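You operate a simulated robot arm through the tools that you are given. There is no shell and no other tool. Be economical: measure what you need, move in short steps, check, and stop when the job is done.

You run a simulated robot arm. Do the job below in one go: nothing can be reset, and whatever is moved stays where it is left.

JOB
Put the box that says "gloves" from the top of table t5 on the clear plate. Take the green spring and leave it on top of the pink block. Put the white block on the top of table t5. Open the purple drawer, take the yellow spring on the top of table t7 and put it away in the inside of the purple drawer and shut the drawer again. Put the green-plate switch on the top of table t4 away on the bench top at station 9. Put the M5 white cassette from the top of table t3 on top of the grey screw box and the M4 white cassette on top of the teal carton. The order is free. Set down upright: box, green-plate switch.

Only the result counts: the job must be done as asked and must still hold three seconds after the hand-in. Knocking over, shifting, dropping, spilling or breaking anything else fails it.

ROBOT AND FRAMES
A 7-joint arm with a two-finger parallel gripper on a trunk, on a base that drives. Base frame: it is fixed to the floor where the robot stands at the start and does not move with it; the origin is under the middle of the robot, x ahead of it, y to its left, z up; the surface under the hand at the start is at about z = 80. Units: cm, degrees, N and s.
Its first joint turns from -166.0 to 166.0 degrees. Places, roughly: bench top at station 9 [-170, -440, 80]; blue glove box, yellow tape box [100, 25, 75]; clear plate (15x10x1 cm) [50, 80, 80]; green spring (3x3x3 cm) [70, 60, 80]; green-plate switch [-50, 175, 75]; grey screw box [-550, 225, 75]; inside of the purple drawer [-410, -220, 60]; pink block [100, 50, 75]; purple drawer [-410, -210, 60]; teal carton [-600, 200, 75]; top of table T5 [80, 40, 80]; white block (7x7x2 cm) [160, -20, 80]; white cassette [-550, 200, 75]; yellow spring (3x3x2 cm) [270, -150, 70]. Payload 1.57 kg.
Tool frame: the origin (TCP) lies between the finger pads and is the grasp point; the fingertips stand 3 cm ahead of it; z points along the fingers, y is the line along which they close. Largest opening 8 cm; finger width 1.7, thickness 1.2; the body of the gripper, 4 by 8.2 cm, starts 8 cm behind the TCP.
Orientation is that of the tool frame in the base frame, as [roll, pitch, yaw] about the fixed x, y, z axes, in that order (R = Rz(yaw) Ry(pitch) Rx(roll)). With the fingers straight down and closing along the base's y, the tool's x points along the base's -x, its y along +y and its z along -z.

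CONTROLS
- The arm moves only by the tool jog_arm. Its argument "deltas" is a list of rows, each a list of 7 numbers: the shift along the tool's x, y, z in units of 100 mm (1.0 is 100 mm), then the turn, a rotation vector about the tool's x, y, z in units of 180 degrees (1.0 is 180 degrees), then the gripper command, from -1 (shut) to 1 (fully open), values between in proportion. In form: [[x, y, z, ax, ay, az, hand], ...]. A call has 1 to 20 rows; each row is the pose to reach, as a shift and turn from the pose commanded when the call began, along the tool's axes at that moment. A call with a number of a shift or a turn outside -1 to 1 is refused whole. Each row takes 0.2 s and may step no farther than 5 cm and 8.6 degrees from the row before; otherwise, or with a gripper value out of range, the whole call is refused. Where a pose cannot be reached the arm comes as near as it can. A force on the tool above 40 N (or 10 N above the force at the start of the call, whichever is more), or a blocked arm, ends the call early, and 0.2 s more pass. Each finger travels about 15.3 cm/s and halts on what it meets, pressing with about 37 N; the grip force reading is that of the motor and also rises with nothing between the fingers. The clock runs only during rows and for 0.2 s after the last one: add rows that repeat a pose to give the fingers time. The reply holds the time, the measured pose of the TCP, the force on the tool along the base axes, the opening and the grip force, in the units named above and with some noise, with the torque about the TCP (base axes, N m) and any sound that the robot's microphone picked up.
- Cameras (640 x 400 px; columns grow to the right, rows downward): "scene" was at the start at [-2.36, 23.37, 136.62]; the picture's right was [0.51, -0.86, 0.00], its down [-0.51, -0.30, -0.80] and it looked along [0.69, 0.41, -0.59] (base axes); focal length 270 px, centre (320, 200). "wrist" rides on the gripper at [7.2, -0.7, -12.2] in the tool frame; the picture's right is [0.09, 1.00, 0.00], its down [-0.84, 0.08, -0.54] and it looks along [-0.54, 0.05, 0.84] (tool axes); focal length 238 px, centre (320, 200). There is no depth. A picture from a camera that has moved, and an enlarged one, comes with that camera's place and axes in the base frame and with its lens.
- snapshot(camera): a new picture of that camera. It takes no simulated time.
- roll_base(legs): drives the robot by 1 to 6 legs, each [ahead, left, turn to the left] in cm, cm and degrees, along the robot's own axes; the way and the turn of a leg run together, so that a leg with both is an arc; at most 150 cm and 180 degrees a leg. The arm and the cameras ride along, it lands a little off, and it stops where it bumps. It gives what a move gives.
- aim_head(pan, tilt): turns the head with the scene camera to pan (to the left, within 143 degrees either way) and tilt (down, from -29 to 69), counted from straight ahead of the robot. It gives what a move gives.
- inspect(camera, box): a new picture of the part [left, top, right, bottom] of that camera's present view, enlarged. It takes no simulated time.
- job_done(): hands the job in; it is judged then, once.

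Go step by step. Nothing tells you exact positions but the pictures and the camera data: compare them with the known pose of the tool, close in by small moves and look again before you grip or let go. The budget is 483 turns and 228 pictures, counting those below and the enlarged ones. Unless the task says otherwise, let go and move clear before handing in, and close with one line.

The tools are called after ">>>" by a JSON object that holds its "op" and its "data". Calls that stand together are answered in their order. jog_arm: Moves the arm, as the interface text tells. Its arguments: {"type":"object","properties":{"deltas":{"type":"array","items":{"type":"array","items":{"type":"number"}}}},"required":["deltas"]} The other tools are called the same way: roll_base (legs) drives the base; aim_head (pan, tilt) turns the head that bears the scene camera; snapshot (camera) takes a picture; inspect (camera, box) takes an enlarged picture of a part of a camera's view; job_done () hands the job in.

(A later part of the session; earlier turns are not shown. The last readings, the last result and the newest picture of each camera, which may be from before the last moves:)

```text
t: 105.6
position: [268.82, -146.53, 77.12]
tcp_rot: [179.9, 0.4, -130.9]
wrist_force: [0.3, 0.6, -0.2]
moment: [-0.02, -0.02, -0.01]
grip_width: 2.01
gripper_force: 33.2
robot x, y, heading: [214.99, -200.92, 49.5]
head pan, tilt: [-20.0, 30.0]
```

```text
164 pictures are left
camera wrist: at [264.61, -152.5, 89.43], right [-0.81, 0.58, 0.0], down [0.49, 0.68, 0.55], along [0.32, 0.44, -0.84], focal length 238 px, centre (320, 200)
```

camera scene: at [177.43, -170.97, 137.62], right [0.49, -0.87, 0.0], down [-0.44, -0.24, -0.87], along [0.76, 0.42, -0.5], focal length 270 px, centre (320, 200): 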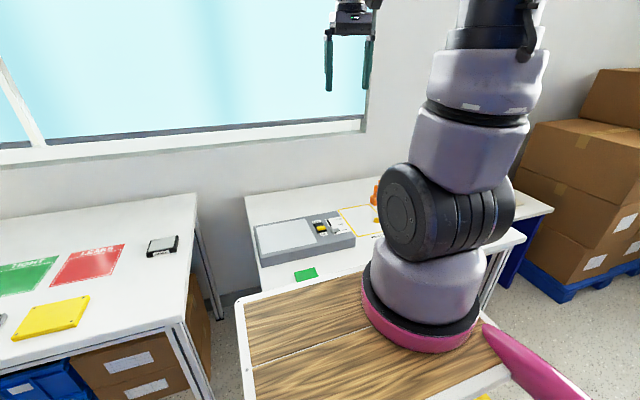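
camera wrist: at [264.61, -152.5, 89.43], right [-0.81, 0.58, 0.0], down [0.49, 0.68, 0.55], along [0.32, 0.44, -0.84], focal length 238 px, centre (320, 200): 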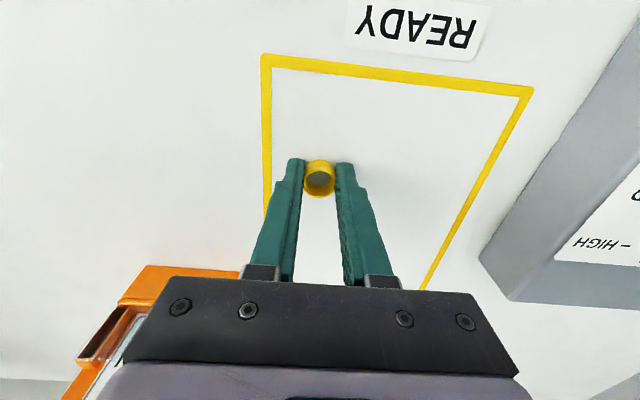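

The spring is held. I'll lift and retract, then look across the room for the route to the purple drawer.

>>> {"op": "jog_arm", "data": {"deltas": [[0, 0, -0.3, 0, 0, 0, -1], [0, 0, -0.7, 0, 0, 0, -1], [0, 0, -1, 0, 0, 0, -1]]}}

>>> {"op": "jog_arm", "data": {"deltas": [[0.2, 0, -0.4, 0, 0, 0, -1], [0.5, 0, -0.7, 0, 0, 0, -1], [1, 0, -0.7, 0, 0, 0, -1]]}}

>>> {"op": "jog_arm", "data": {"deltas": [[0.3, 0.2, -0.3, 0, 0, 0, -1], [0.7, 0.2, -0.6, 0, 0, 0, -1], [0.9, 0.2, -0.9, 0, 0, 0, -1]]}}

>>> {"op": "roll_base", "data": {"legs": [[-40, 0, 0], [0, 0, 131]]}}

>>> {"op": "aim_head", "data": {"pan": 0, "tilt": 10}}

>>> {"op": "snapshot", "data": {"camera": "scene"}}

>>> {"op": "aim_head", "data": {"pan": 65, "tilt": 10}}

>>> {"op": "snapshot", "data": {"camera": "scene"}}

```text
t: 106.4
position: [268.66, -146.5, 87.24]
tcp_rot: [-180.0, 0.3, -131.0]
wrist_force: [0.2, 0.2, 0.1]
moment: [-0.02, 0.01, -0.02]
grip_width: 2.0
gripper_force: 33.4
robot x, y, heading: [214.66, -201.01, 49.3]
head pan, tilt: [-20.0, 30.0]
```

```text
t: 107.2
position: [262.1, -154.1, 94.11]
tcp_rot: [180.0, 0.3, -130.9]
wrist_force: [0.1, 0.6, 0.3]
moment: [-0.06, 0.01, 0.04]
grip_width: 1.99
gripper_force: 33.9
robot x, y, heading: [215.01, -200.69, 49.3]
head pan, tilt: [-20.0, 30.0]
```

```text
t: 108.0
position: [254.62, -159.67, 103.07]
tcp_rot: [180.0, 0.4, -130.9]
wrist_force: [-0.4, 1.0, -0.9]
moment: [-0.02, 0.06, -0.02]
grip_width: 2.0
gripper_force: 33.2
robot x, y, heading: [214.71, -201.25, 49.5]
head pan, tilt: [-20.0, 30.0]
```

```text
t: 115.9
position: [131.58, -228.65, 103.13]
tcp_rot: [-180.0, 0.4, 0.5]
wrist_force: [0.0, -0.7, -0.3]
moment: [0.0, 0.01, -0.03]
grip_width: 2.1
gripper_force: 33.6
robot x, y, heading: [189.01, -231.03, -179.0]
head pan, tilt: [-20.0, 30.0]
```

```text
t: 116.7
position: [131.57, -228.72, 103.04]
tcp_rot: [-179.9, 0.4, 0.5]
wrist_force: [-0.6, -0.1, -0.1]
moment: [0.04, -0.02, 0.01]
grip_width: 2.12
gripper_force: 33.7
robot x, y, heading: [189.14, -231.11, -179.2]
head pan, tilt: [0.0, 10.0]
```

```text
163 pictures are left
camera scene: at [190.07, -250.3, 140.84], right [-0.01, 1.0, 0.0], down [0.17, 0.0, -0.98], along [-0.98, -0.01, -0.17], focal length 270 px, centre (320, 200)
```

scene: 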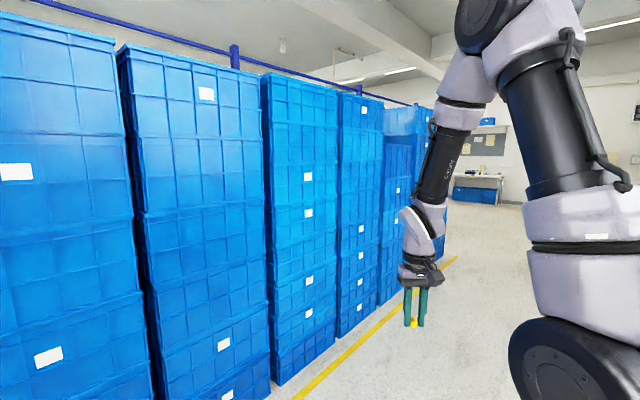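

```text
t: 118.1
position: [131.62, -228.64, 103.04]
tcp_rot: [180.0, 0.4, 0.5]
wrist_force: [-0.2, 0.0, 0.3]
moment: [0.0, 0.01, 0.02]
grip_width: 2.09
gripper_force: 34.1
robot x, y, heading: [188.98, -231.08, -179.3]
head pan, tilt: [65.0, 10.0]
```

```text
162 pictures are left
camera scene: at [195.55, -258.65, 140.85], right [-0.91, 0.41, 0.0], down [0.07, 0.16, -0.98], along [-0.4, -0.9, -0.17], focal length 270 px, centre (320, 200)
```

scene: 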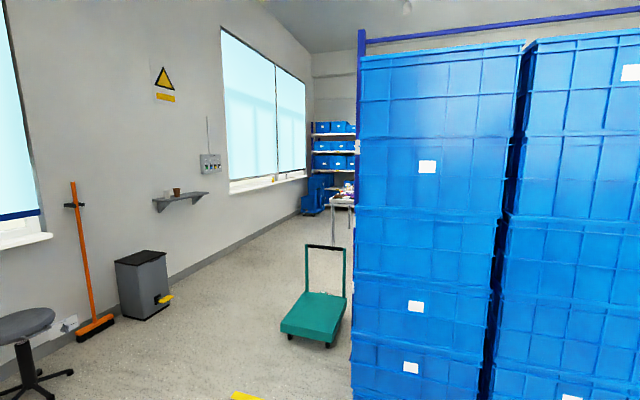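

A rack runs parallel to the tables, and the drawer lies beyond it, past the rack's left end. I'll face away from the tables and strafe along the aisle.

>>> {"op": "roll_base", "data": {"legs": [[0, 0, 48], [0, -150, 0], [0, -140, 0]]}}

>>> {"op": "aim_head", "data": {"pan": -50, "tilt": 12}}

>>> {"op": "snapshot", "data": {"camera": "scene"}}

```text
t: 134.2
position: [-68.47, -84.12, 103.09]
tcp_rot: [180.0, 0.4, 49.2]
wrist_force: [1.0, 0.0, -0.2]
moment: [0.02, 0.0, 0.0]
grip_width: 2.06
gripper_force: 34.2
robot x, y, heading: [-28.47, -42.78, -130.4]
head pan, tilt: [65.0, 10.0]
```

```text
t: 136.1
position: [-68.38, -84.04, 103.06]
tcp_rot: [180.0, 0.5, 49.2]
wrist_force: [0.9, 0.1, 0.8]
moment: [0.03, -0.01, 0.04]
grip_width: 2.08
gripper_force: 34.3
robot x, y, heading: [-28.51, -42.73, -130.5]
head pan, tilt: [-50.0, 12.0]
```

```text
161 pictures are left
camera scene: at [-16.92, -47.42, 140.53], right [0.01, 1.0, 0.0], down [0.21, 0.0, -0.98], along [-0.98, 0.01, -0.21], focal length 270 px, centre (320, 200)
```

scene: 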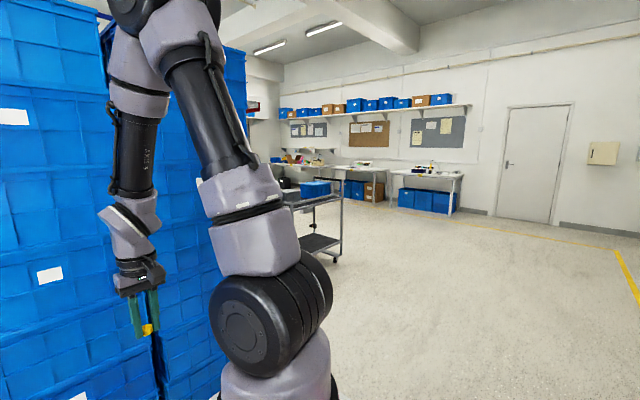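

>>> {"op": "roll_base", "data": {"legs": [[0, -130, 0]]}}

>>> {"op": "aim_head", "data": {"pan": -25, "tilt": 15}}

>>> {"op": "snapshot", "data": {"camera": "scene"}}

>>> {"op": "aim_head", "data": {"pan": 25, "tilt": 15}}

>>> {"op": "snapshot", "data": {"camera": "scene"}}

```text
t: 142.6
position: [-167.37, -0.63, 103.09]
tcp_rot: [180.0, 0.4, 49.8]
wrist_force: [-0.8, 0.5, 0.2]
moment: [0.03, 0.01, 0.0]
grip_width: 2.09
gripper_force: 34.5
robot x, y, heading: [-128.06, 41.26, -129.6]
head pan, tilt: [-50.0, 12.0]
```

```text
t: 143.5
position: [-167.39, -0.62, 103.18]
tcp_rot: [180.0, 0.4, 49.9]
wrist_force: [1.0, -0.2, -0.9]
moment: [-0.01, 0.0, 0.02]
grip_width: 2.09
gripper_force: 33.8
robot x, y, heading: [-127.66, 41.07, -129.6]
head pan, tilt: [-25.0, 15.0]
```

```text
160 pictures are left
camera scene: at [-115.41, 32.66, 140.04], right [-0.42, 0.91, 0.0], down [0.23, 0.11, -0.97], along [-0.87, -0.41, -0.26], focal length 270 px, centre (320, 200)
```

scene: 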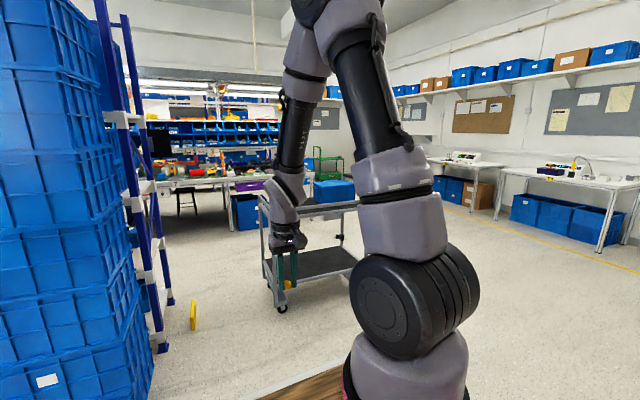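

```text
t: 144.7
position: [-167.42, -0.81, 103.11]
tcp_rot: [180.0, 0.4, 49.8]
wrist_force: [-0.3, 0.1, -0.3]
moment: [0.05, -0.01, -0.02]
grip_width: 2.08
gripper_force: 34.7
robot x, y, heading: [-128.1, 41.67, -129.7]
head pan, tilt: [25.0, 15.0]
```

```text
159 pictures are left
camera scene: at [-109.36, 27.6, 140.04], right [-0.97, 0.26, 0.0], down [0.07, 0.25, -0.97], along [-0.25, -0.93, -0.26], focal length 270 px, centre (320, 200)
```

scene: 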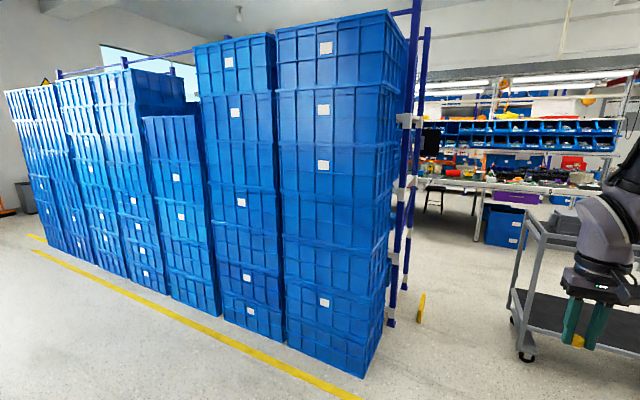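

The gap between rack and trolley is narrow, so I'll go around the trolley on its far side, which is open floor.

>>> {"op": "roll_base", "data": {"legs": [[0, 0, -1.6], [0, -150, 0], [0, -25, 0]]}}

>>> {"op": "aim_head", "data": {"pan": 20, "tilt": 18}}

>>> {"op": "snapshot", "data": {"camera": "scene"}}

```text
t: 153.9
position: [-299.61, 118.08, 103.18]
tcp_rot: [-179.9, 0.3, 47.4]
wrist_force: [0.0, -0.5, 0.7]
moment: [-0.05, 0.0, 0.01]
grip_width: 2.09
gripper_force: 33.8
robot x, y, heading: [-259.02, 158.56, -132.4]
head pan, tilt: [25.0, 15.0]
```

```text
t: 154.6
position: [-299.57, 118.0, 103.17]
tcp_rot: [-180.0, 0.4, 47.4]
wrist_force: [-1.1, -0.2, -0.2]
moment: [0.03, 0.01, 0.0]
grip_width: 2.09
gripper_force: 34.1
robot x, y, heading: [-258.65, 158.01, -132.3]
head pan, tilt: [20.0, 18.0]
```

```text
158 pictures are left
camera scene: at [-241.2, 144.12, 139.55], right [-0.93, 0.38, 0.0], down [0.12, 0.29, -0.95], along [-0.36, -0.88, -0.31], focal length 270 px, centre (320, 200)
```

scene: 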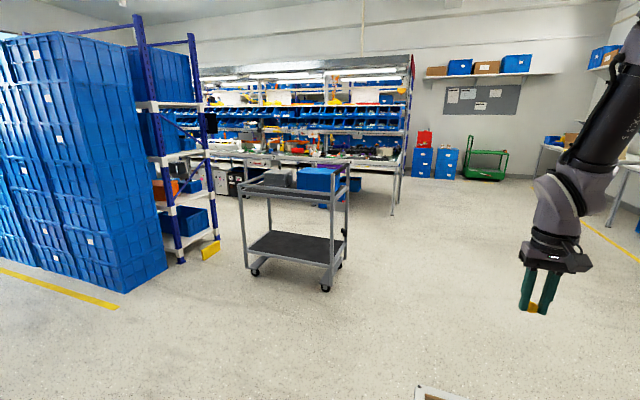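

>>> {"op": "roll_base", "data": {"legs": [[0, 0, 1], [150, 0, 0], [145, 0, 0]]}}

>>> {"op": "aim_head", "data": {"pan": 40, "tilt": 22}}

>>> {"op": "snapshot", "data": {"camera": "scene"}}

```text
t: 169.1
position: [-491.38, -104.56, 103.03]
tcp_rot: [-179.9, 0.4, 48.5]
wrist_force: [0.3, 0.4, -1.2]
moment: [-0.01, 0.0, -0.02]
grip_width: 2.07
gripper_force: 34.8
robot x, y, heading: [-450.9, -63.41, -131.2]
head pan, tilt: [20.0, 18.0]
```

```text
t: 169.9
position: [-491.31, -104.48, 102.98]
tcp_rot: [-180.0, 0.4, 48.5]
wrist_force: [0.0, 0.0, 0.0]
moment: [0.0, 0.0, 0.0]
grip_width: 2.11
gripper_force: 34.8
robot x, y, heading: [-451.11, -63.69, -131.1]
head pan, tilt: [40.0, 22.0]
```

```text
157 pictures are left
camera scene: at [-430.33, -77.95, 138.9], right [-1.0, 0.02, 0.0], down [0.01, 0.37, -0.93], along [-0.02, -0.93, -0.37], focal length 270 px, centre (320, 200)
```

scene: 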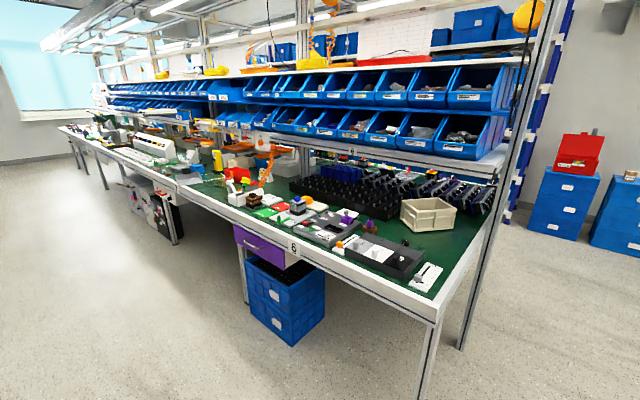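

>>> {"op": "inspect", "data": {"camera": "scene", "box": [200, 190, 440, 340]}}

```text
2.67 times, centred on (320, 265) of scene
camera zoom: at [-430.33, -77.95, 138.9], right [-1.0, 0.02, 0.0], down [0.01, 0.37, -0.93], along [-0.02, -0.93, -0.37], focal length 719 px, centre (320, 27)
```

zoom: 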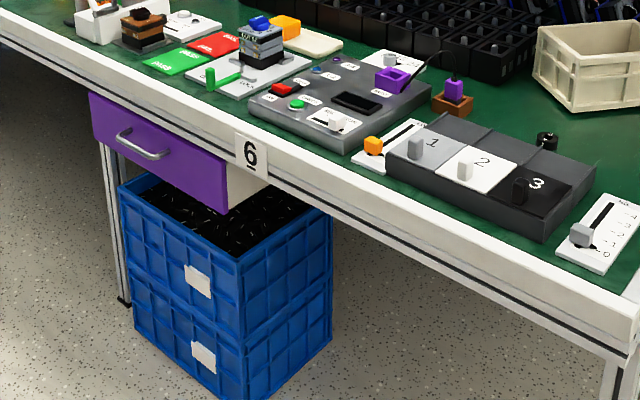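

The purple drawer with a bar handle hangs under the bench at station 6. Before opening it I must park the spring on a free spot of the bench mat near the right end; I'll drive closer and look with the wrist camera.

>>> {"op": "roll_base", "data": {"legs": [[0, 28, 0], [10, 0, 0]]}}

>>> {"op": "jog_arm", "data": {"deltas": [[-0.3, 0.2, -0.3, 0, 0, 0, -1], [-0.6, 0.4, -0.5, 0, 0, 0, -1], [-0.9, 0.6, -0.5, 0, 0, 0, -1]]}}

>>> {"op": "snapshot", "data": {"camera": "wrist"}}

>>> {"op": "snapshot", "data": {"camera": "scene"}}

```text
t: 172.6
position: [-476.92, -130.49, 103.23]
tcp_rot: [179.9, 0.4, 48.5]
wrist_force: [0.1, 0.1, -0.1]
moment: [-0.03, -0.02, -0.02]
grip_width: 2.11
gripper_force: 33.9
robot x, y, heading: [-436.6, -89.7, -131.3]
head pan, tilt: [40.0, 22.0]
```

```text
t: 173.4
position: [-478.42, -141.3, 108.13]
tcp_rot: [179.9, 0.5, 48.4]
wrist_force: [-0.8, -1.0, -0.7]
moment: [-0.01, -0.01, 0.01]
grip_width: 2.09
gripper_force: 33.8
robot x, y, heading: [-436.66, -89.63, -131.2]
head pan, tilt: [40.0, 22.0]
```

```text
155 pictures are left
camera wrist: at [-474.01, -135.47, 120.49], right [0.81, -0.59, 0.0], down [-0.5, -0.67, 0.55], along [-0.32, -0.44, -0.84], focal length 238 px, centre (320, 200)
```

wrist: 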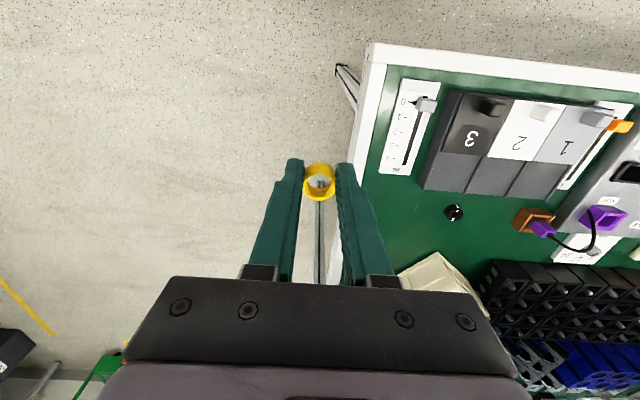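

```text
154 pictures are left
camera scene: at [-415.83, -103.94, 138.9], right [-1.0, 0.02, 0.0], down [0.01, 0.37, -0.93], along [-0.02, -0.93, -0.37], focal length 270 px, centre (320, 200)
```

scene: 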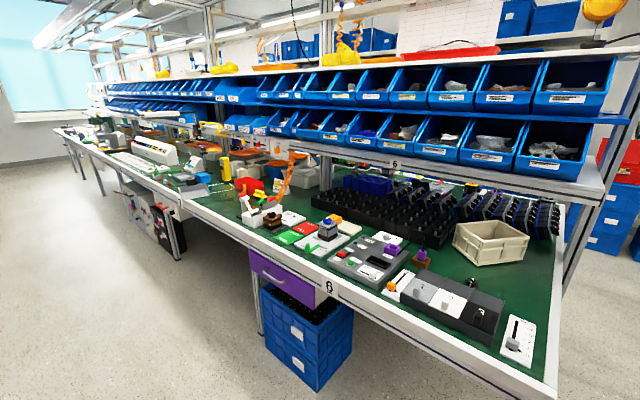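

>>> {"op": "jog_arm", "data": {"deltas": [[-0.3, 0.3, 0, 0, 0, 0, -1], [-0.6, 0.6, 0, 0, 0, 0, -1], [-0.85, 0.85, 0, 0, 0, 0, -1]]}}

>>> {"op": "snapshot", "data": {"camera": "wrist"}}

```text
t: 174.2
position: [-477.59, -153.29, 108.14]
tcp_rot: [-180.0, 0.4, 48.3]
wrist_force: [0.0, -0.3, 0.0]
moment: [-0.01, 0.0, -0.02]
grip_width: 2.07
gripper_force: 34.0
robot x, y, heading: [-436.51, -89.68, -131.1]
head pan, tilt: [40.0, 22.0]
```

```text
153 pictures are left
camera wrist: at [-473.32, -147.42, 120.45], right [0.81, -0.59, 0.0], down [-0.49, -0.67, 0.55], along [-0.32, -0.44, -0.84], focal length 238 px, centre (320, 200)
```

wrist: 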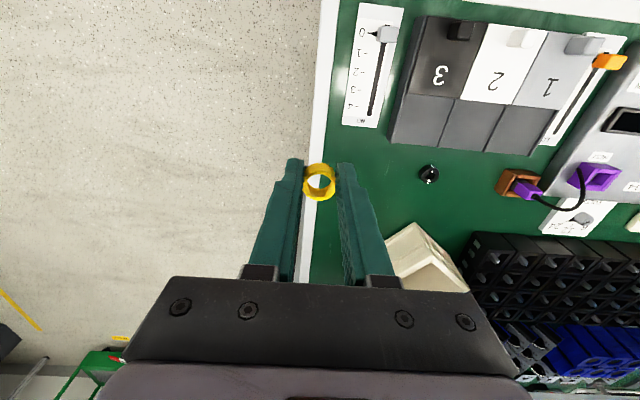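

>>> {"op": "jog_arm", "data": {"deltas": [[-0.3, 0.3, 0.1, 0, 0, 0, -1], [-0.6, 0.6, 0.3, 0, 0, 0, -1], [-0.9, 0.9, 0.5, 0, 0, 0, -1]]}}

>>> {"op": "jog_arm", "data": {"deltas": [[-0.1, 0.2, 0.3, 0, 0, 0, -1], [-0.18, 0.33, 0.6, 0, 0, 0, -1], [-0.18, 0.33, 0.9, 0, 0, 0, -1]]}}

>>> {"op": "snapshot", "data": {"camera": "wrist"}}

>>> {"op": "snapshot", "data": {"camera": "scene"}}

```text
t: 175.0
position: [-477.02, -165.79, 103.43]
tcp_rot: [179.9, 0.6, 48.4]
wrist_force: [0.1, 0.3, 1.1]
moment: [-0.02, -0.01, -0.02]
grip_width: 2.09
gripper_force: 34.5
robot x, y, heading: [-436.74, -89.6, -131.3]
head pan, tilt: [40.0, 22.0]
```

```text
t: 175.8
position: [-475.55, -169.69, 94.25]
tcp_rot: [-179.9, 0.5, 48.4]
wrist_force: [-1.0, 0.2, 0.2]
moment: [0.05, -0.04, 0.01]
grip_width: 2.09
gripper_force: 34.6
robot x, y, heading: [-436.75, -89.35, -131.2]
head pan, tilt: [40.0, 22.0]
```

```text
152 pictures are left
camera wrist: at [-471.23, -163.77, 106.61], right [0.81, -0.59, 0.0], down [-0.49, -0.67, 0.55], along [-0.32, -0.44, -0.84], focal length 238 px, centre (320, 200)
```

wrist: 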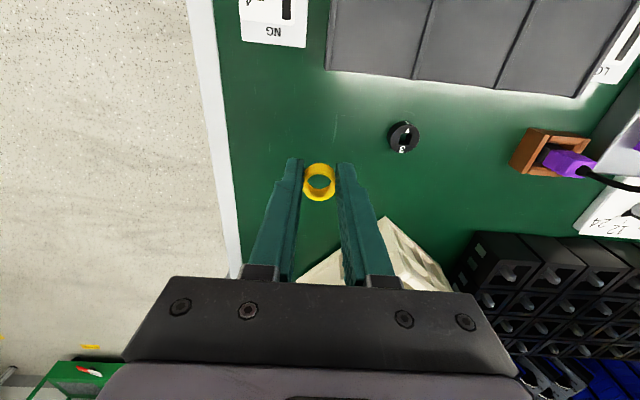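

```text
151 pictures are left
camera scene: at [-415.82, -103.95, 138.9], right [-1.0, 0.02, 0.0], down [0.01, 0.37, -0.93], along [-0.02, -0.93, -0.37], focal length 270 px, centre (320, 200)
```

scene: 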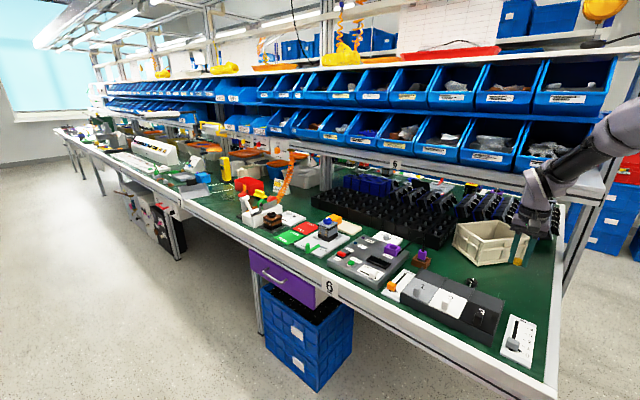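

>>> {"op": "jog_arm", "data": {"deltas": [[0, 0, 0.4, 0, 0, 0, -1], [0, 0, 0.8, 0, 0, 0, -1], [0, 0, 0.95, 0, 0, 0, -1]]}}

>>> {"op": "inspect", "data": {"camera": "wrist", "box": [240, 80, 420, 240]}}

```text
t: 176.6
position: [-475.74, -169.68, 84.79]
tcp_rot: [-179.9, 0.4, 48.4]
wrist_force: [0.7, 0.0, 0.9]
moment: [-0.01, -0.01, 0.01]
grip_width: 2.1
gripper_force: 34.4
robot x, y, heading: [-436.44, -89.47, -131.3]
head pan, tilt: [40.0, 22.0]
```

```text
2.50 times, centred on (330, 160) of wrist
camera zoom: at [-471.29, -163.81, 97.12], right [0.81, -0.59, 0.0], down [-0.49, -0.67, 0.55], along [-0.32, -0.44, -0.84], focal length 596 px, centre (295, 300)
```

zoom: 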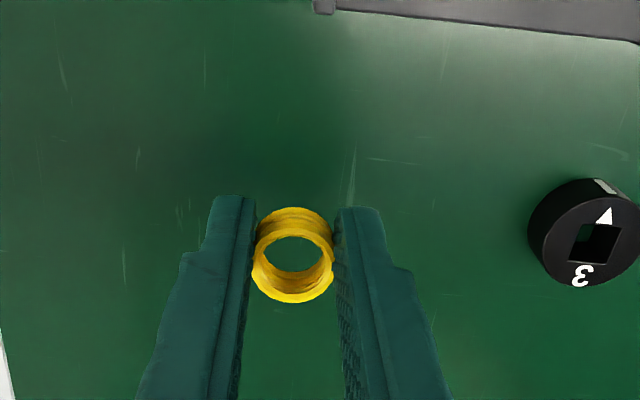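

>>> {"op": "jog_arm", "data": {"deltas": [[0, 0, 0.03, 0, 0, 0, -1], [0, 0, 0.06, 0, 0, 0, -1], [0, 0, 0.09, 0, 0, 0, -1], [0, 0, 0.12, 0, 0, 0, -1], [0, 0, 0.15, 0, 0, 0, -1], [0, 0, 0.18, 0, 0, 0, -1], [0, 0, 0.2, 0, 0, 0, -1]]}}

```text
t: 178.2
position: [-475.82, -169.56, 82.74]
tcp_rot: [180.0, 0.4, 48.6]
wrist_force: [-0.2, -0.2, -0.3]
moment: [0.03, 0.0, -0.03]
grip_width: 2.14
gripper_force: 34.2
robot x, y, heading: [-436.36, -89.55, -131.0]
head pan, tilt: [40.0, 22.0]
```

>>> {"op": "jog_arm", "data": {"deltas": [[0, 0, 0.03, 0, 0, 0, -1], [0, 0, 0.06, 0, 0, 0, -1], [0, 0, 0.09, 0, 0, 0, -1], [0, 0, 0.12, 0, 0, 0, -1], [0, 0, 0.15, 0, 0, 0, -1], [0, 0, 0.18, 0, 0, 0, -1], [0, 0, 0.21, 0, 0, 0, -1], [0, 0, 0.24, 0, 0, 0, -1]]}}

>>> {"op": "inspect", "data": {"camera": "wrist", "box": [240, 80, 420, 240]}}

```text
t: 180.0
position: [-475.78, -169.85, 81.02]
tcp_rot: [179.8, 0.7, 48.4]
wrist_force: [1.0, 3.2, 10.9]
moment: [0.05, 0.0, -0.03]
grip_width: 2.11
gripper_force: 34.2
robot x, y, heading: [-436.75, -89.73, -131.1]
head pan, tilt: [40.0, 22.0]
stopped in row 8: the force on the tool passed its limit at 42 N (the readings are from after the stop); the commanded pose is now the measured one
```

```text
2.50 times, centred on (330, 160) of wrist
camera zoom: at [-471.44, -163.98, 93.27], right [0.81, -0.59, 0.0], down [-0.49, -0.67, 0.55], along [-0.33, -0.45, -0.83], focal length 596 px, centre (295, 300)
```

zoom: 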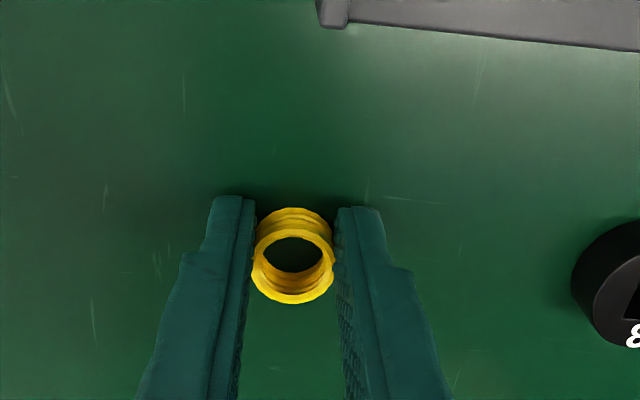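

Contact: the bench top is at about z 77.7. I'll release the spring here, rise and back away.

>>> {"op": "jog_arm", "data": {"deltas": [[0, 0, 0.0, 0, 0, 0, -0.3], [0, 0, 0, 0, 0, 0, -0.2], [0, 0, -0.2, 0, 0, 0, -0.2], [0, 0, -0.6, 0, 0, 0, 0], [0, 0, -1, 0, 0, 0, 1]]}}

>>> {"op": "snapshot", "data": {"camera": "wrist"}}

```text
t: 181.2
position: [-475.66, -169.64, 90.83]
tcp_rot: [-180.0, 0.5, 48.4]
wrist_force: [0.6, -0.3, -0.8]
moment: [0.02, -0.01, -0.01]
grip_width: 8.01
gripper_force: 0.1
robot x, y, heading: [-436.39, -89.78, -131.2]
head pan, tilt: [40.0, 22.0]
```

```text
148 pictures are left
camera wrist: at [-471.41, -163.82, 103.15], right [0.81, -0.59, 0.0], down [-0.49, -0.67, 0.55], along [-0.33, -0.44, -0.84], focal length 238 px, centre (320, 200)
```

wrist: 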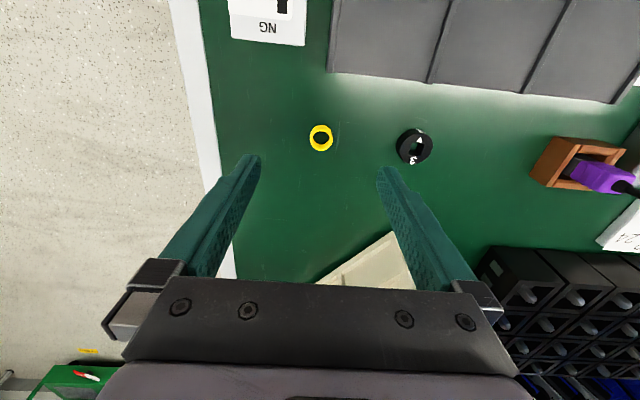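

The spring is parked safely. Now I'll retract the arm and move left in front of the purple drawer.

>>> {"op": "jog_arm", "data": {"deltas": [[0, 0, -0.4, 0, 0, 0, 1], [0.3, 0, -0.7, 0, 0, 0, 1], [0.7, 0, -0.9, 0, 0, 0, 1]]}}

>>> {"op": "jog_arm", "data": {"deltas": [[0.4, -0.2, 0, 0, 0, 0, 1], [0.8, -0.4, 0, 0, 0, 0, 1], [1, -0.6, -0.3, 0, 0, 0, 1]]}}

>>> {"op": "jog_arm", "data": {"deltas": [[0.4, -0.2, 0, 0, 0, 0, 1], [0.8, -0.4, 0, 0, 0, 0, 1], [1, -0.8, 0, 0, 0, 0, 1]]}}

>>> {"op": "roll_base", "data": {"legs": [[-22, 0, 0], [0, 100, 0]]}}

>>> {"op": "aim_head", "data": {"pan": 0, "tilt": 40}}

>>> {"op": "snapshot", "data": {"camera": "scene"}}

>>> {"op": "snapshot", "data": {"camera": "wrist"}}

```text
t: 182.0
position: [-471.05, -164.36, 99.77]
tcp_rot: [-180.0, 0.5, 48.3]
wrist_force: [0.6, 0.2, -1.3]
moment: [-0.01, -0.06, 0.03]
grip_width: 8.01
gripper_force: 0.1
robot x, y, heading: [-436.78, -89.55, -131.2]
head pan, tilt: [40.0, 22.0]
```

```text
t: 182.8
position: [-468.9, -152.79, 102.77]
tcp_rot: [179.8, 0.5, 48.4]
wrist_force: [0.5, -1.0, -0.1]
moment: [0.03, 0.01, 0.04]
grip_width: 8.01
gripper_force: 0.0
robot x, y, heading: [-436.78, -89.81, -131.2]
head pan, tilt: [40.0, 22.0]
```

```text
t: 183.6
position: [-468.22, -140.18, 102.65]
tcp_rot: [179.9, 0.6, 48.4]
wrist_force: [0.0, -0.2, 0.0]
moment: [0.0, -0.03, -0.04]
grip_width: 8.0
gripper_force: 0.0
robot x, y, heading: [-436.8, -89.58, -131.3]
head pan, tilt: [40.0, 22.0]
```

```text
t: 190.1
position: [-378.17, -189.7, 102.59]
tcp_rot: [179.9, 0.6, 48.5]
wrist_force: [0.1, -0.1, -0.2]
moment: [0.01, -0.02, 0.01]
grip_width: 8.01
gripper_force: 0.0
robot x, y, heading: [-346.69, -139.18, -131.2]
head pan, tilt: [40.0, 22.0]
```

```text
t: 191.1
position: [-378.22, -189.69, 102.63]
tcp_rot: [179.9, 0.6, 48.5]
wrist_force: [0.0, 0.2, 0.2]
moment: [-0.01, 0.02, -0.02]
grip_width: 8.0
gripper_force: 0.1
robot x, y, heading: [-346.84, -139.12, -131.0]
head pan, tilt: [0.0, 40.0]
```

```text
147 pictures are left
camera scene: at [-331.29, -150.57, 136.09], right [-0.75, 0.66, 0.0], down [0.42, 0.48, -0.77], along [-0.5, -0.58, -0.64], focal length 270 px, centre (320, 200)
```

scene: 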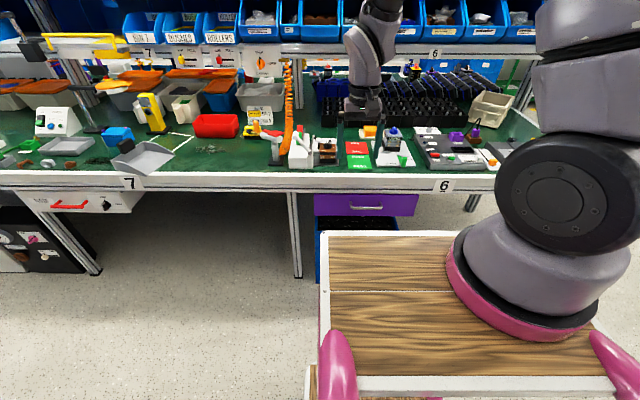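

```text
146 pictures are left
camera wrist: at [-373.84, -183.83, 114.91], right [0.81, -0.59, 0.0], down [-0.49, -0.67, 0.55], along [-0.32, -0.44, -0.83], focal length 238 px, centre (320, 200)
```

wrist: 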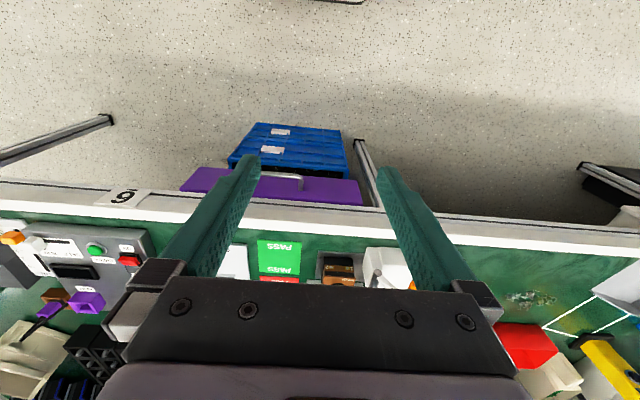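

The handle is at about (-399,-201,62.5), just under the bench lip, so I'll need a horizontal grasp. First I'll check how close the trolley is behind me.

>>> {"op": "aim_head", "data": {"pan": 143, "tilt": 35}}

>>> {"op": "snapshot", "data": {"camera": "scene"}}

>>> {"op": "aim_head", "data": {"pan": -143, "tilt": 35}}

>>> {"op": "snapshot", "data": {"camera": "scene"}}

```text
t: 193.4
position: [-378.13, -189.7, 102.67]
tcp_rot: [180.0, 0.6, 48.5]
wrist_force: [1.5, 0.4, -0.1]
moment: [0.01, 0.02, -0.01]
grip_width: 8.0
gripper_force: 0.1
robot x, y, heading: [-347.05, -139.04, -131.2]
head pan, tilt: [143.0, 35.0]
```

```text
145 pictures are left
camera scene: at [-317.09, -142.34, 136.84], right [0.21, -0.98, 0.0], down [-0.56, -0.12, -0.82], along [0.8, 0.17, -0.57], focal length 270 px, centre (320, 200)
```

scene: 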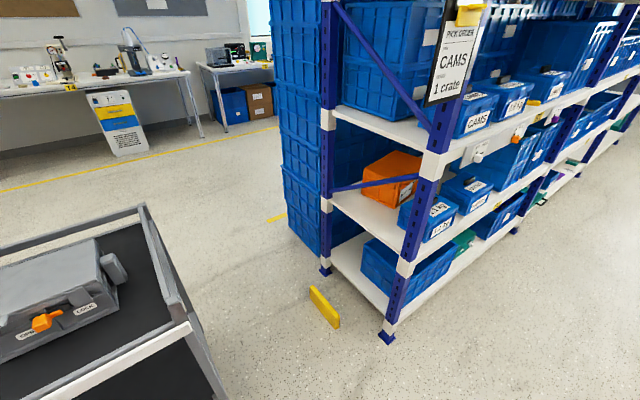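

```text
t: 197.3
position: [-378.2, -189.67, 102.58]
tcp_rot: [179.8, 0.7, 48.5]
wrist_force: [-0.1, 0.5, 0.2]
moment: [0.0, -0.01, -0.05]
grip_width: 8.03
gripper_force: 0.0
robot x, y, heading: [-346.81, -138.91, -131.1]
head pan, tilt: [-143.0, 35.0]
```

```text
144 pictures are left
camera scene: at [-325.08, -135.37, 136.84], right [1.0, -0.07, 0.0], down [-0.04, -0.57, -0.82], along [0.06, 0.82, -0.57], focal length 270 px, centre (320, 200)
```

scene: 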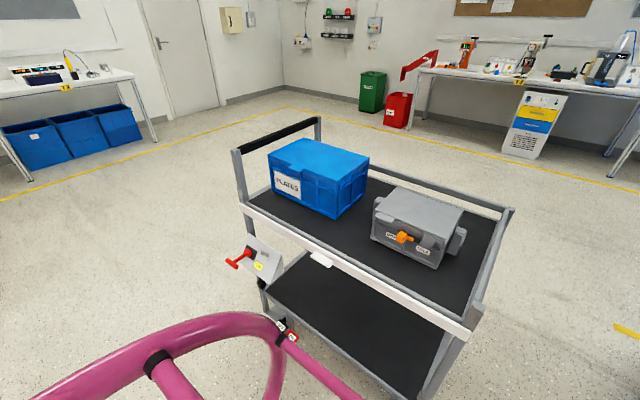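

There is about 20 cm between my rear rail and the trolley. I'll back up a little, extend the hand forward and turn it horizontal with the fingers closing vertically.

>>> {"op": "roll_base", "data": {"legs": [[-8, 0, 0]]}}

>>> {"op": "jog_arm", "data": {"deltas": [[-0.4, -0.2, 0, 0, 0, 0, 0], [-0.8, -0.4, 0, 0, 0, 0, 0], [-1, -0.78, 0, 0, 0, 0, 0]]}}

>>> {"op": "jog_arm", "data": {"deltas": [[-0.4, 0, 0, 0, 0, 0, 0], [-0.8, 0, 0, -0.026, 0.026, 0.026, 0], [-0.9, 0, 0, -0.052, 0.052, 0.052, 0], [-0.9, 0, 0, -0.078, 0.078, 0.078, 0], [-0.9, 0, 0, -0.104, 0.104, 0.104, 0], [-0.9, 0, 0, -0.13, 0.13, 0.13, 0], [-0.9, 0, 0, -0.156, 0.156, 0.156, 0], [-0.9, 0, 0, -0.182, 0.182, 0.182, 0], [-0.9, 0, 0, -0.208, 0.208, 0.208, 0]]}}

>>> {"op": "aim_head", "data": {"pan": 0, "tilt": 35}}

>>> {"op": "snapshot", "data": {"camera": "scene"}}

```text
t: 198.4
position: [-372.82, -183.66, 102.64]
tcp_rot: [179.9, 0.6, 48.5]
wrist_force: [-0.2, -0.2, -1.0]
moment: [-0.03, 0.0, 0.0]
grip_width: 8.0
gripper_force: 0.0
robot x, y, heading: [-341.25, -133.15, -131.3]
head pan, tilt: [-143.0, 35.0]
```

```text
t: 199.2
position: [-385.42, -185.88, 102.75]
tcp_rot: [179.9, 0.6, 48.6]
wrist_force: [1.1, 0.4, 0.1]
moment: [0.03, 0.04, -0.01]
grip_width: 4.0
gripper_force: 0.0
robot x, y, heading: [-341.35, -132.93, -131.2]
head pan, tilt: [-143.0, 35.0]
```

```text
t: 201.2
position: [-391.37, -192.69, 102.84]
tcp_rot: [151.2, -45.1, 20.7]
wrist_force: [1.2, -0.8, 0.7]
moment: [0.02, -0.01, -0.02]
grip_width: 4.02
gripper_force: 0.1
robot x, y, heading: [-341.51, -132.93, -131.3]
head pan, tilt: [-143.0, 35.0]
```

```text
t: 203.4
position: [-391.37, -192.69, 102.8]
tcp_rot: [151.3, -45.1, 20.7]
wrist_force: [0.0, 1.1, -1.0]
moment: [0.02, 0.0, 0.01]
grip_width: 4.04
gripper_force: 0.1
robot x, y, heading: [-341.52, -132.98, -131.1]
head pan, tilt: [0.0, 35.0]
```

```text
143 pictures are left
camera scene: at [-326.21, -144.72, 136.84], right [-0.75, 0.66, 0.0], down [0.38, 0.43, -0.82], along [-0.54, -0.62, -0.57], focal length 270 px, centre (320, 200)
```

scene: 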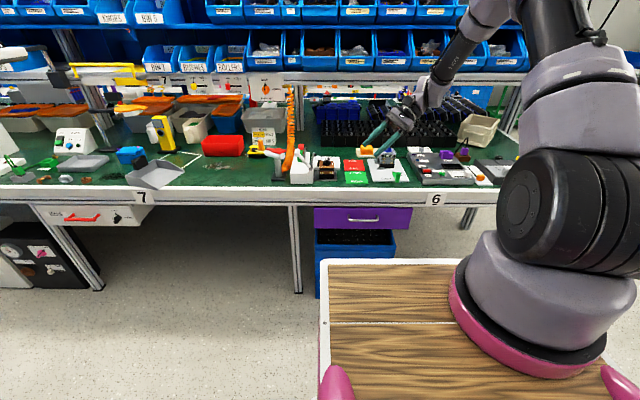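

I turned about the wrong sense; I'll undo that and turn the correct way.

>>> {"op": "jog_arm", "data": {"deltas": [[0, 0, 0, 0.026, -0.026, -0.026, 0], [0, 0, 0, 0.052, -0.052, -0.052, 0], [0, 0, 0, 0.078, -0.078, -0.078, 0], [0, 0, 0, 0.104, -0.104, -0.104, 0], [0, 0, 0, 0.13, -0.13, -0.13, 0], [0, 0, 0, 0.156, -0.156, -0.156, 0], [0, 0, 0, 0.182, -0.182, -0.182, 0], [0, 0, 0, 0.208, -0.208, -0.208, 0]]}}

>>> {"op": "jog_arm", "data": {"deltas": [[0, 0, 0, 0.026, -0.026, -0.026, 0], [0, 0, 0, 0.052, -0.052, -0.052, 0], [0, 0, 0, 0.078, -0.078, -0.078, 0], [0, 0, 0, 0.104, -0.104, -0.104, 0], [0, 0, 0, 0.13, -0.13, -0.13, 0], [0, 0, 0, 0.156, -0.156, -0.156, 0], [0, 0, 0, 0.182, -0.182, -0.182, 0], [0, 0, 0, 0.208, -0.208, -0.208, 0]]}}

>>> {"op": "snapshot", "data": {"camera": "scene"}}

```text
t: 205.2
position: [-391.36, -192.62, 102.84]
tcp_rot: [179.8, 0.9, 48.6]
wrist_force: [0.0, 0.6, -0.9]
moment: [-0.04, -0.08, 0.01]
grip_width: 4.01
gripper_force: 0.0
robot x, y, heading: [-341.07, -132.68, -130.9]
head pan, tilt: [0.0, 35.0]
```

```text
t: 207.0
position: [-391.37, -192.62, 102.92]
tcp_rot: [-130.3, 19.8, 97.9]
wrist_force: [-1.5, 0.5, 0.0]
moment: [-0.04, -0.02, -0.02]
grip_width: 4.01
gripper_force: 0.1
robot x, y, heading: [-341.24, -133.29, -131.2]
head pan, tilt: [0.0, 35.0]
```

```text
142 pictures are left
camera scene: at [-326.24, -144.71, 136.84], right [-0.75, 0.66, 0.0], down [0.38, 0.43, -0.82], along [-0.54, -0.62, -0.57], focal length 270 px, centre (320, 200)
```

scene: 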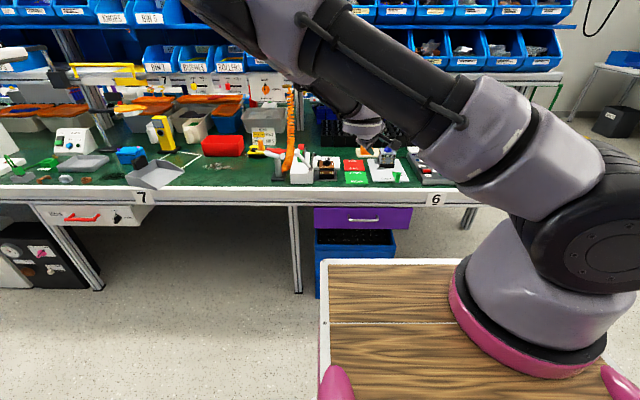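

>>> {"op": "jog_arm", "data": {"deltas": [[0, 0, 0, 0.026, -0.026, -0.026, 0], [0, 0, 0, 0.052, -0.052, -0.052, 0], [0, 0, 0, 0.078, -0.078, -0.078, 0], [0, 0, 0, 0.104, -0.104, -0.104, 0], [0, 0, 0, 0.13, -0.13, -0.13, 0], [0, 0, 0, 0.156, -0.156, -0.156, 0], [0, 0, 0, 0.177, -0.177, -0.177, 0]]}}

>>> {"op": "snapshot", "data": {"camera": "scene"}}

>>> {"op": "snapshot", "data": {"camera": "wrist"}}

```text
t: 208.6
position: [-391.23, -192.72, 102.85]
tcp_rot: [-89.3, 0.0, 138.6]
wrist_force: [0.6, -0.5, 0.3]
moment: [0.0, 0.0, 0.04]
grip_width: 3.99
gripper_force: 0.0
robot x, y, heading: [-341.52, -133.25, -131.2]
head pan, tilt: [0.0, 35.0]
```

```text
141 pictures are left
camera scene: at [-326.19, -144.72, 136.84], right [-0.75, 0.66, 0.0], down [0.38, 0.43, -0.82], along [-0.54, -0.62, -0.57], focal length 270 px, centre (320, 200)
```

scene: 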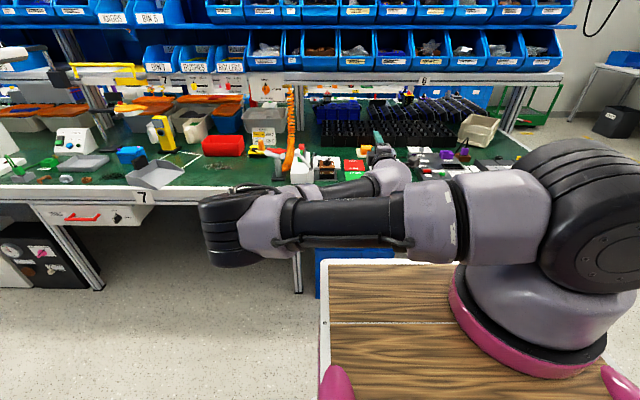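

```text
140 pictures are left
camera wrist: at [-388.6, -178.87, 103.5], right [-0.08, 0.05, -1.0], down [0.99, -0.15, -0.08], along [-0.15, -0.99, -0.04], focal length 238 px, centre (320, 200)
```

wrist: 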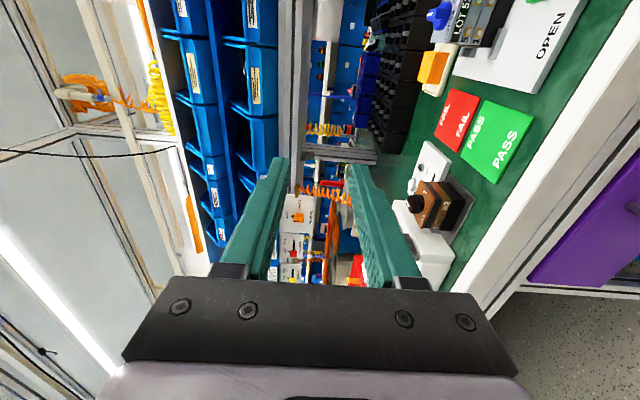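

The hand is now horizontal in front of the bench. I'll lower it step by step beside the deck and watch the arm.

>>> {"op": "jog_arm", "data": {"deltas": [[0, 0.3, -0.2, 0, 0, 0, 0], [0, 0.7, -0.2, 0, 0, 0, 0], [0, 1, -0.2, 0, 0, 0, 0]]}}

>>> {"op": "jog_arm", "data": {"deltas": [[0, 0.4, 0, 0, 0, 0, 0], [0, 0.8, 0, 0, 0, 0, 0], [0, 1, 0, 0, 0, 0, 0]]}}

>>> {"op": "snapshot", "data": {"camera": "scene"}}

>>> {"op": "snapshot", "data": {"camera": "wrist"}}

```text
t: 209.4
position: [-390.04, -191.31, 92.74]
tcp_rot: [-89.4, 0.1, 138.6]
wrist_force: [0.5, 0.4, -0.1]
moment: [-0.01, -0.03, -0.01]
grip_width: 4.01
gripper_force: 0.0
robot x, y, heading: [-341.52, -133.61, -131.2]
head pan, tilt: [0.0, 35.0]
```

```text
t: 210.4
position: [-387.99, -193.86, 85.1]
tcp_rot: [-88.7, 6.1, 138.1]
wrist_force: [-0.3, 0.0, 0.8]
moment: [0.01, -0.04, 0.01]
grip_width: 4.02
gripper_force: 0.0
robot x, y, heading: [-341.4, -133.24, -131.3]
head pan, tilt: [0.0, 35.0]
stopped in row 3: the arm was blocked; the commanded pose is now the measured one
```

```text
139 pictures are left
camera scene: at [-326.17, -144.71, 136.84], right [-0.75, 0.66, 0.0], down [0.38, 0.43, -0.82], along [-0.54, -0.62, -0.57], focal length 270 px, centre (320, 200)
```

scene: 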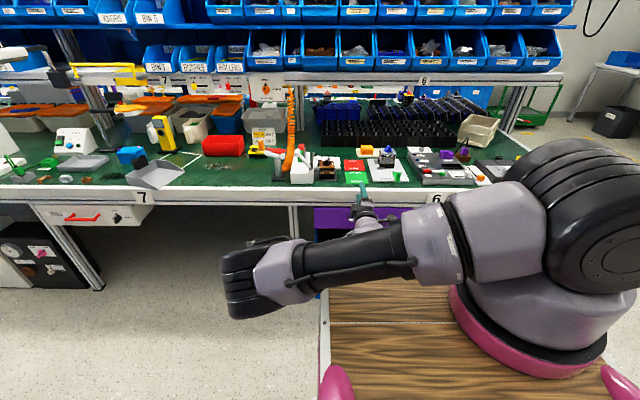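

```text
138 pictures are left
camera wrist: at [-385.21, -180.12, 84.77], right [-0.01, -0.03, -1.0], down [0.99, -0.16, 0.0], along [-0.16, -0.99, 0.03], focal length 238 px, centre (320, 200)
```

wrist: 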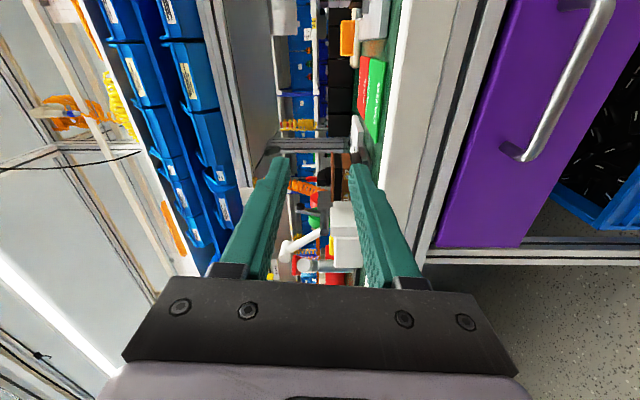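

The arm blocks in that posture. I'll go back up, return the hand to pointing down, and instead use a 45° forward-down tilt to hook the handle from above.

>>> {"op": "jog_arm", "data": {"deltas": [[0, -0.4, -0.2, 0, 0, 0, 0], [0, -0.8, -0.2, 0, 0, 0, 0], [0, -1, -0.2, 0, 0, 0, 0]]}}

>>> {"op": "jog_arm", "data": {"deltas": [[0, -0.4, 0, 0, 0, 0, 0], [0, -0.8, 0, 0, 0, 0, 0], [0, -0.8, 0, -0.026, 0.026, 0.026, 0], [0, -0.8, 0, -0.052, 0.052, 0.052, 0], [0, -0.8, 0, -0.078, 0.078, 0.078, 0], [0, -0.8, 0, -0.104, 0.104, 0.104, 0], [0, -0.8, 0, -0.13, 0.13, 0.13, 0], [0, -0.8, 0, -0.156, 0.156, 0.156, 0], [0, -0.8, 0, -0.182, 0.182, 0.182, 0], [0, -0.8, 0, -0.208, 0.208, 0.208, 0], [0, -0.8, 0, -0.234, 0.234, 0.234, 0], [0, -0.8, 0, -0.26, 0.26, 0.26, 0], [0, -0.8, 0, -0.286, 0.286, 0.286, 0], [0, -0.8, 0, -0.312, 0.312, 0.312, 0], [0, -0.8, 0, -0.338, 0.338, 0.338, 0], [0, -0.8, 0, -0.364, 0.364, 0.364, 0], [0, -0.8, 0, -0.385, 0.385, 0.385, 0]]}}

>>> {"op": "snapshot", "data": {"camera": "scene"}}

```text
t: 211.2
position: [-387.48, -191.61, 94.9]
tcp_rot: [-88.7, 6.1, 138.1]
wrist_force: [0.1, 0.2, 0.2]
moment: [-0.01, -0.03, 0.01]
grip_width: 4.0
gripper_force: 0.1
robot x, y, heading: [-341.72, -132.85, -130.8]
head pan, tilt: [0.0, 35.0]
```

```text
t: 214.8
position: [-387.74, -190.95, 102.78]
tcp_rot: [173.8, 1.2, 48.0]
wrist_force: [-0.2, -0.5, 0.0]
moment: [0.04, 0.05, -0.02]
grip_width: 4.01
gripper_force: 0.0
robot x, y, heading: [-341.2, -133.02, -131.1]
head pan, tilt: [0.0, 35.0]
```

```text
137 pictures are left
camera scene: at [-326.17, -144.73, 136.83], right [-0.75, 0.66, 0.0], down [0.38, 0.43, -0.82], along [-0.54, -0.62, -0.57], focal length 270 px, centre (320, 200)
```

scene: 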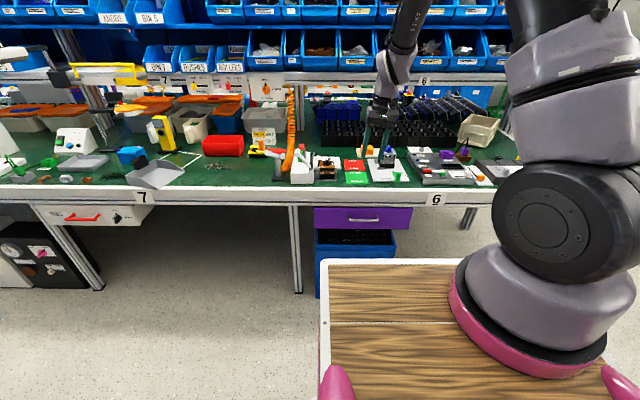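

>>> {"op": "jog_arm", "data": {"deltas": [[0, 0, 0, 0.034, 0, 0, -1]]}}

>>> {"op": "jog_arm", "data": {"deltas": [[0.2, 0, 0, 0, -0.04, 0, -1], [0.4, 0, 0, 0, -0.08, 0, -1], [0.4, 0, 0, 0, -0.12, 0, -1], [0.4, 0, 0, 0, -0.16, 0, -1], [0.4, 0, 0, 0, -0.2, 0, -1], [0.4, 0, 0, 0, -0.243, 0, -1]]}}

>>> {"op": "snapshot", "data": {"camera": "wrist"}}

```text
t: 215.2
position: [-388.0, -190.73, 102.8]
tcp_rot: [180.0, 1.4, 47.8]
wrist_force: [0.1, 0.0, 0.5]
moment: [-0.04, -0.01, 0.0]
grip_width: 0.0
gripper_force: 21.1
robot x, y, heading: [-341.46, -132.89, -131.4]
head pan, tilt: [0.0, 35.0]
```

```text
t: 216.6
position: [-385.19, -187.76, 102.77]
tcp_rot: [-179.9, 45.2, 47.9]
wrist_force: [-1.2, -0.2, -0.2]
moment: [-0.03, -0.01, -0.03]
grip_width: 0.0
gripper_force: 21.6
robot x, y, heading: [-341.21, -133.04, -131.0]
head pan, tilt: [0.0, 35.0]
```

```text
136 pictures are left
camera wrist: at [-376.48, -177.26, 106.39], right [0.78, -0.62, -0.07], down [-0.08, -0.2, 0.98], along [-0.62, -0.76, -0.21], focal length 238 px, centre (320, 200)
```

wrist: 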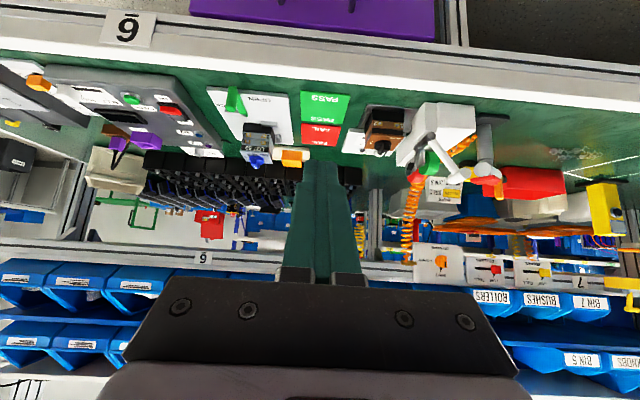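

>>> {"op": "jog_arm", "data": {"deltas": [[0.25, 0, 0.25, 0, 0, 0, -1], [0.5, 0, 0.5, 0, 0, 0, -1], [0.75, 0, 0.75, 0, 0, 0, -1], [1, 0, 1, 0, 0, 0, -1]]}}

>>> {"op": "jog_arm", "data": {"deltas": [[0.25, 0, 0.25, 0, 0, 0, -1], [0.5, 0, 0.5, 0, 0, 0, -1], [0.75, 0, 0.75, 0, 0, 0, -1], [0.9, 0, 0.9, 0, 0, 0, -1]]}}

>>> {"op": "snapshot", "data": {"camera": "wrist"}}

>>> {"op": "snapshot", "data": {"camera": "scene"}}

```text
t: 217.6
position: [-385.32, -187.79, 88.43]
tcp_rot: [180.0, 45.1, 48.0]
wrist_force: [-0.2, -0.3, 0.0]
moment: [0.01, -0.01, 0.0]
grip_width: 0.0
gripper_force: 21.4
robot x, y, heading: [-341.78, -132.93, -131.2]
head pan, tilt: [0.0, 35.0]
```

```text
t: 218.6
position: [-385.19, -187.92, 75.8]
tcp_rot: [-180.0, 45.0, 48.0]
wrist_force: [-0.4, -0.1, 0.1]
moment: [0.0, 0.01, 0.02]
grip_width: 0.0
gripper_force: 21.8
robot x, y, heading: [-341.05, -133.13, -131.2]
head pan, tilt: [0.0, 35.0]
```

```text
135 pictures are left
camera wrist: at [-376.46, -177.3, 79.4], right [0.78, -0.62, -0.07], down [-0.08, -0.21, 0.98], along [-0.62, -0.76, -0.21], focal length 238 px, centre (320, 200)
```

wrist: 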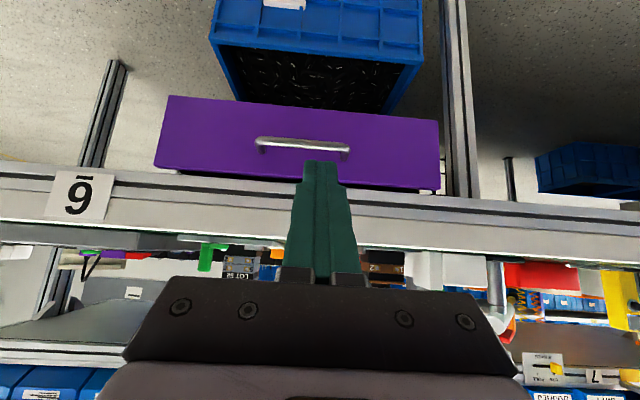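

```text
134 pictures are left
camera scene: at [-326.19, -144.72, 136.84], right [-0.75, 0.66, 0.0], down [0.38, 0.43, -0.82], along [-0.54, -0.62, -0.57], focal length 270 px, centre (320, 200)
```

scene: 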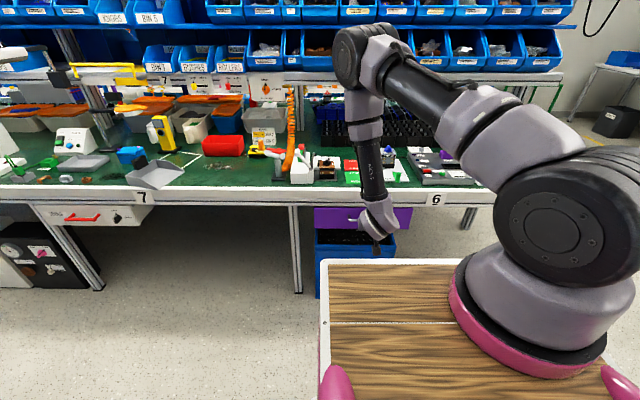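

>>> {"op": "inspect", "data": {"camera": "wrist", "box": [220, 90, 400, 210]}}

```text
3.33 times, centred on (310, 150) of wrist
camera zoom: at [-376.46, -177.3, 79.4], right [0.78, -0.62, -0.07], down [-0.08, -0.21, 0.98], along [-0.62, -0.76, -0.21], focal length 794 px, centre (353, 367)
```

zoom: 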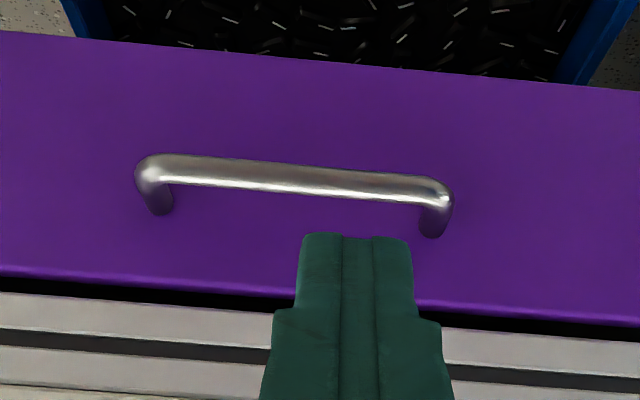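

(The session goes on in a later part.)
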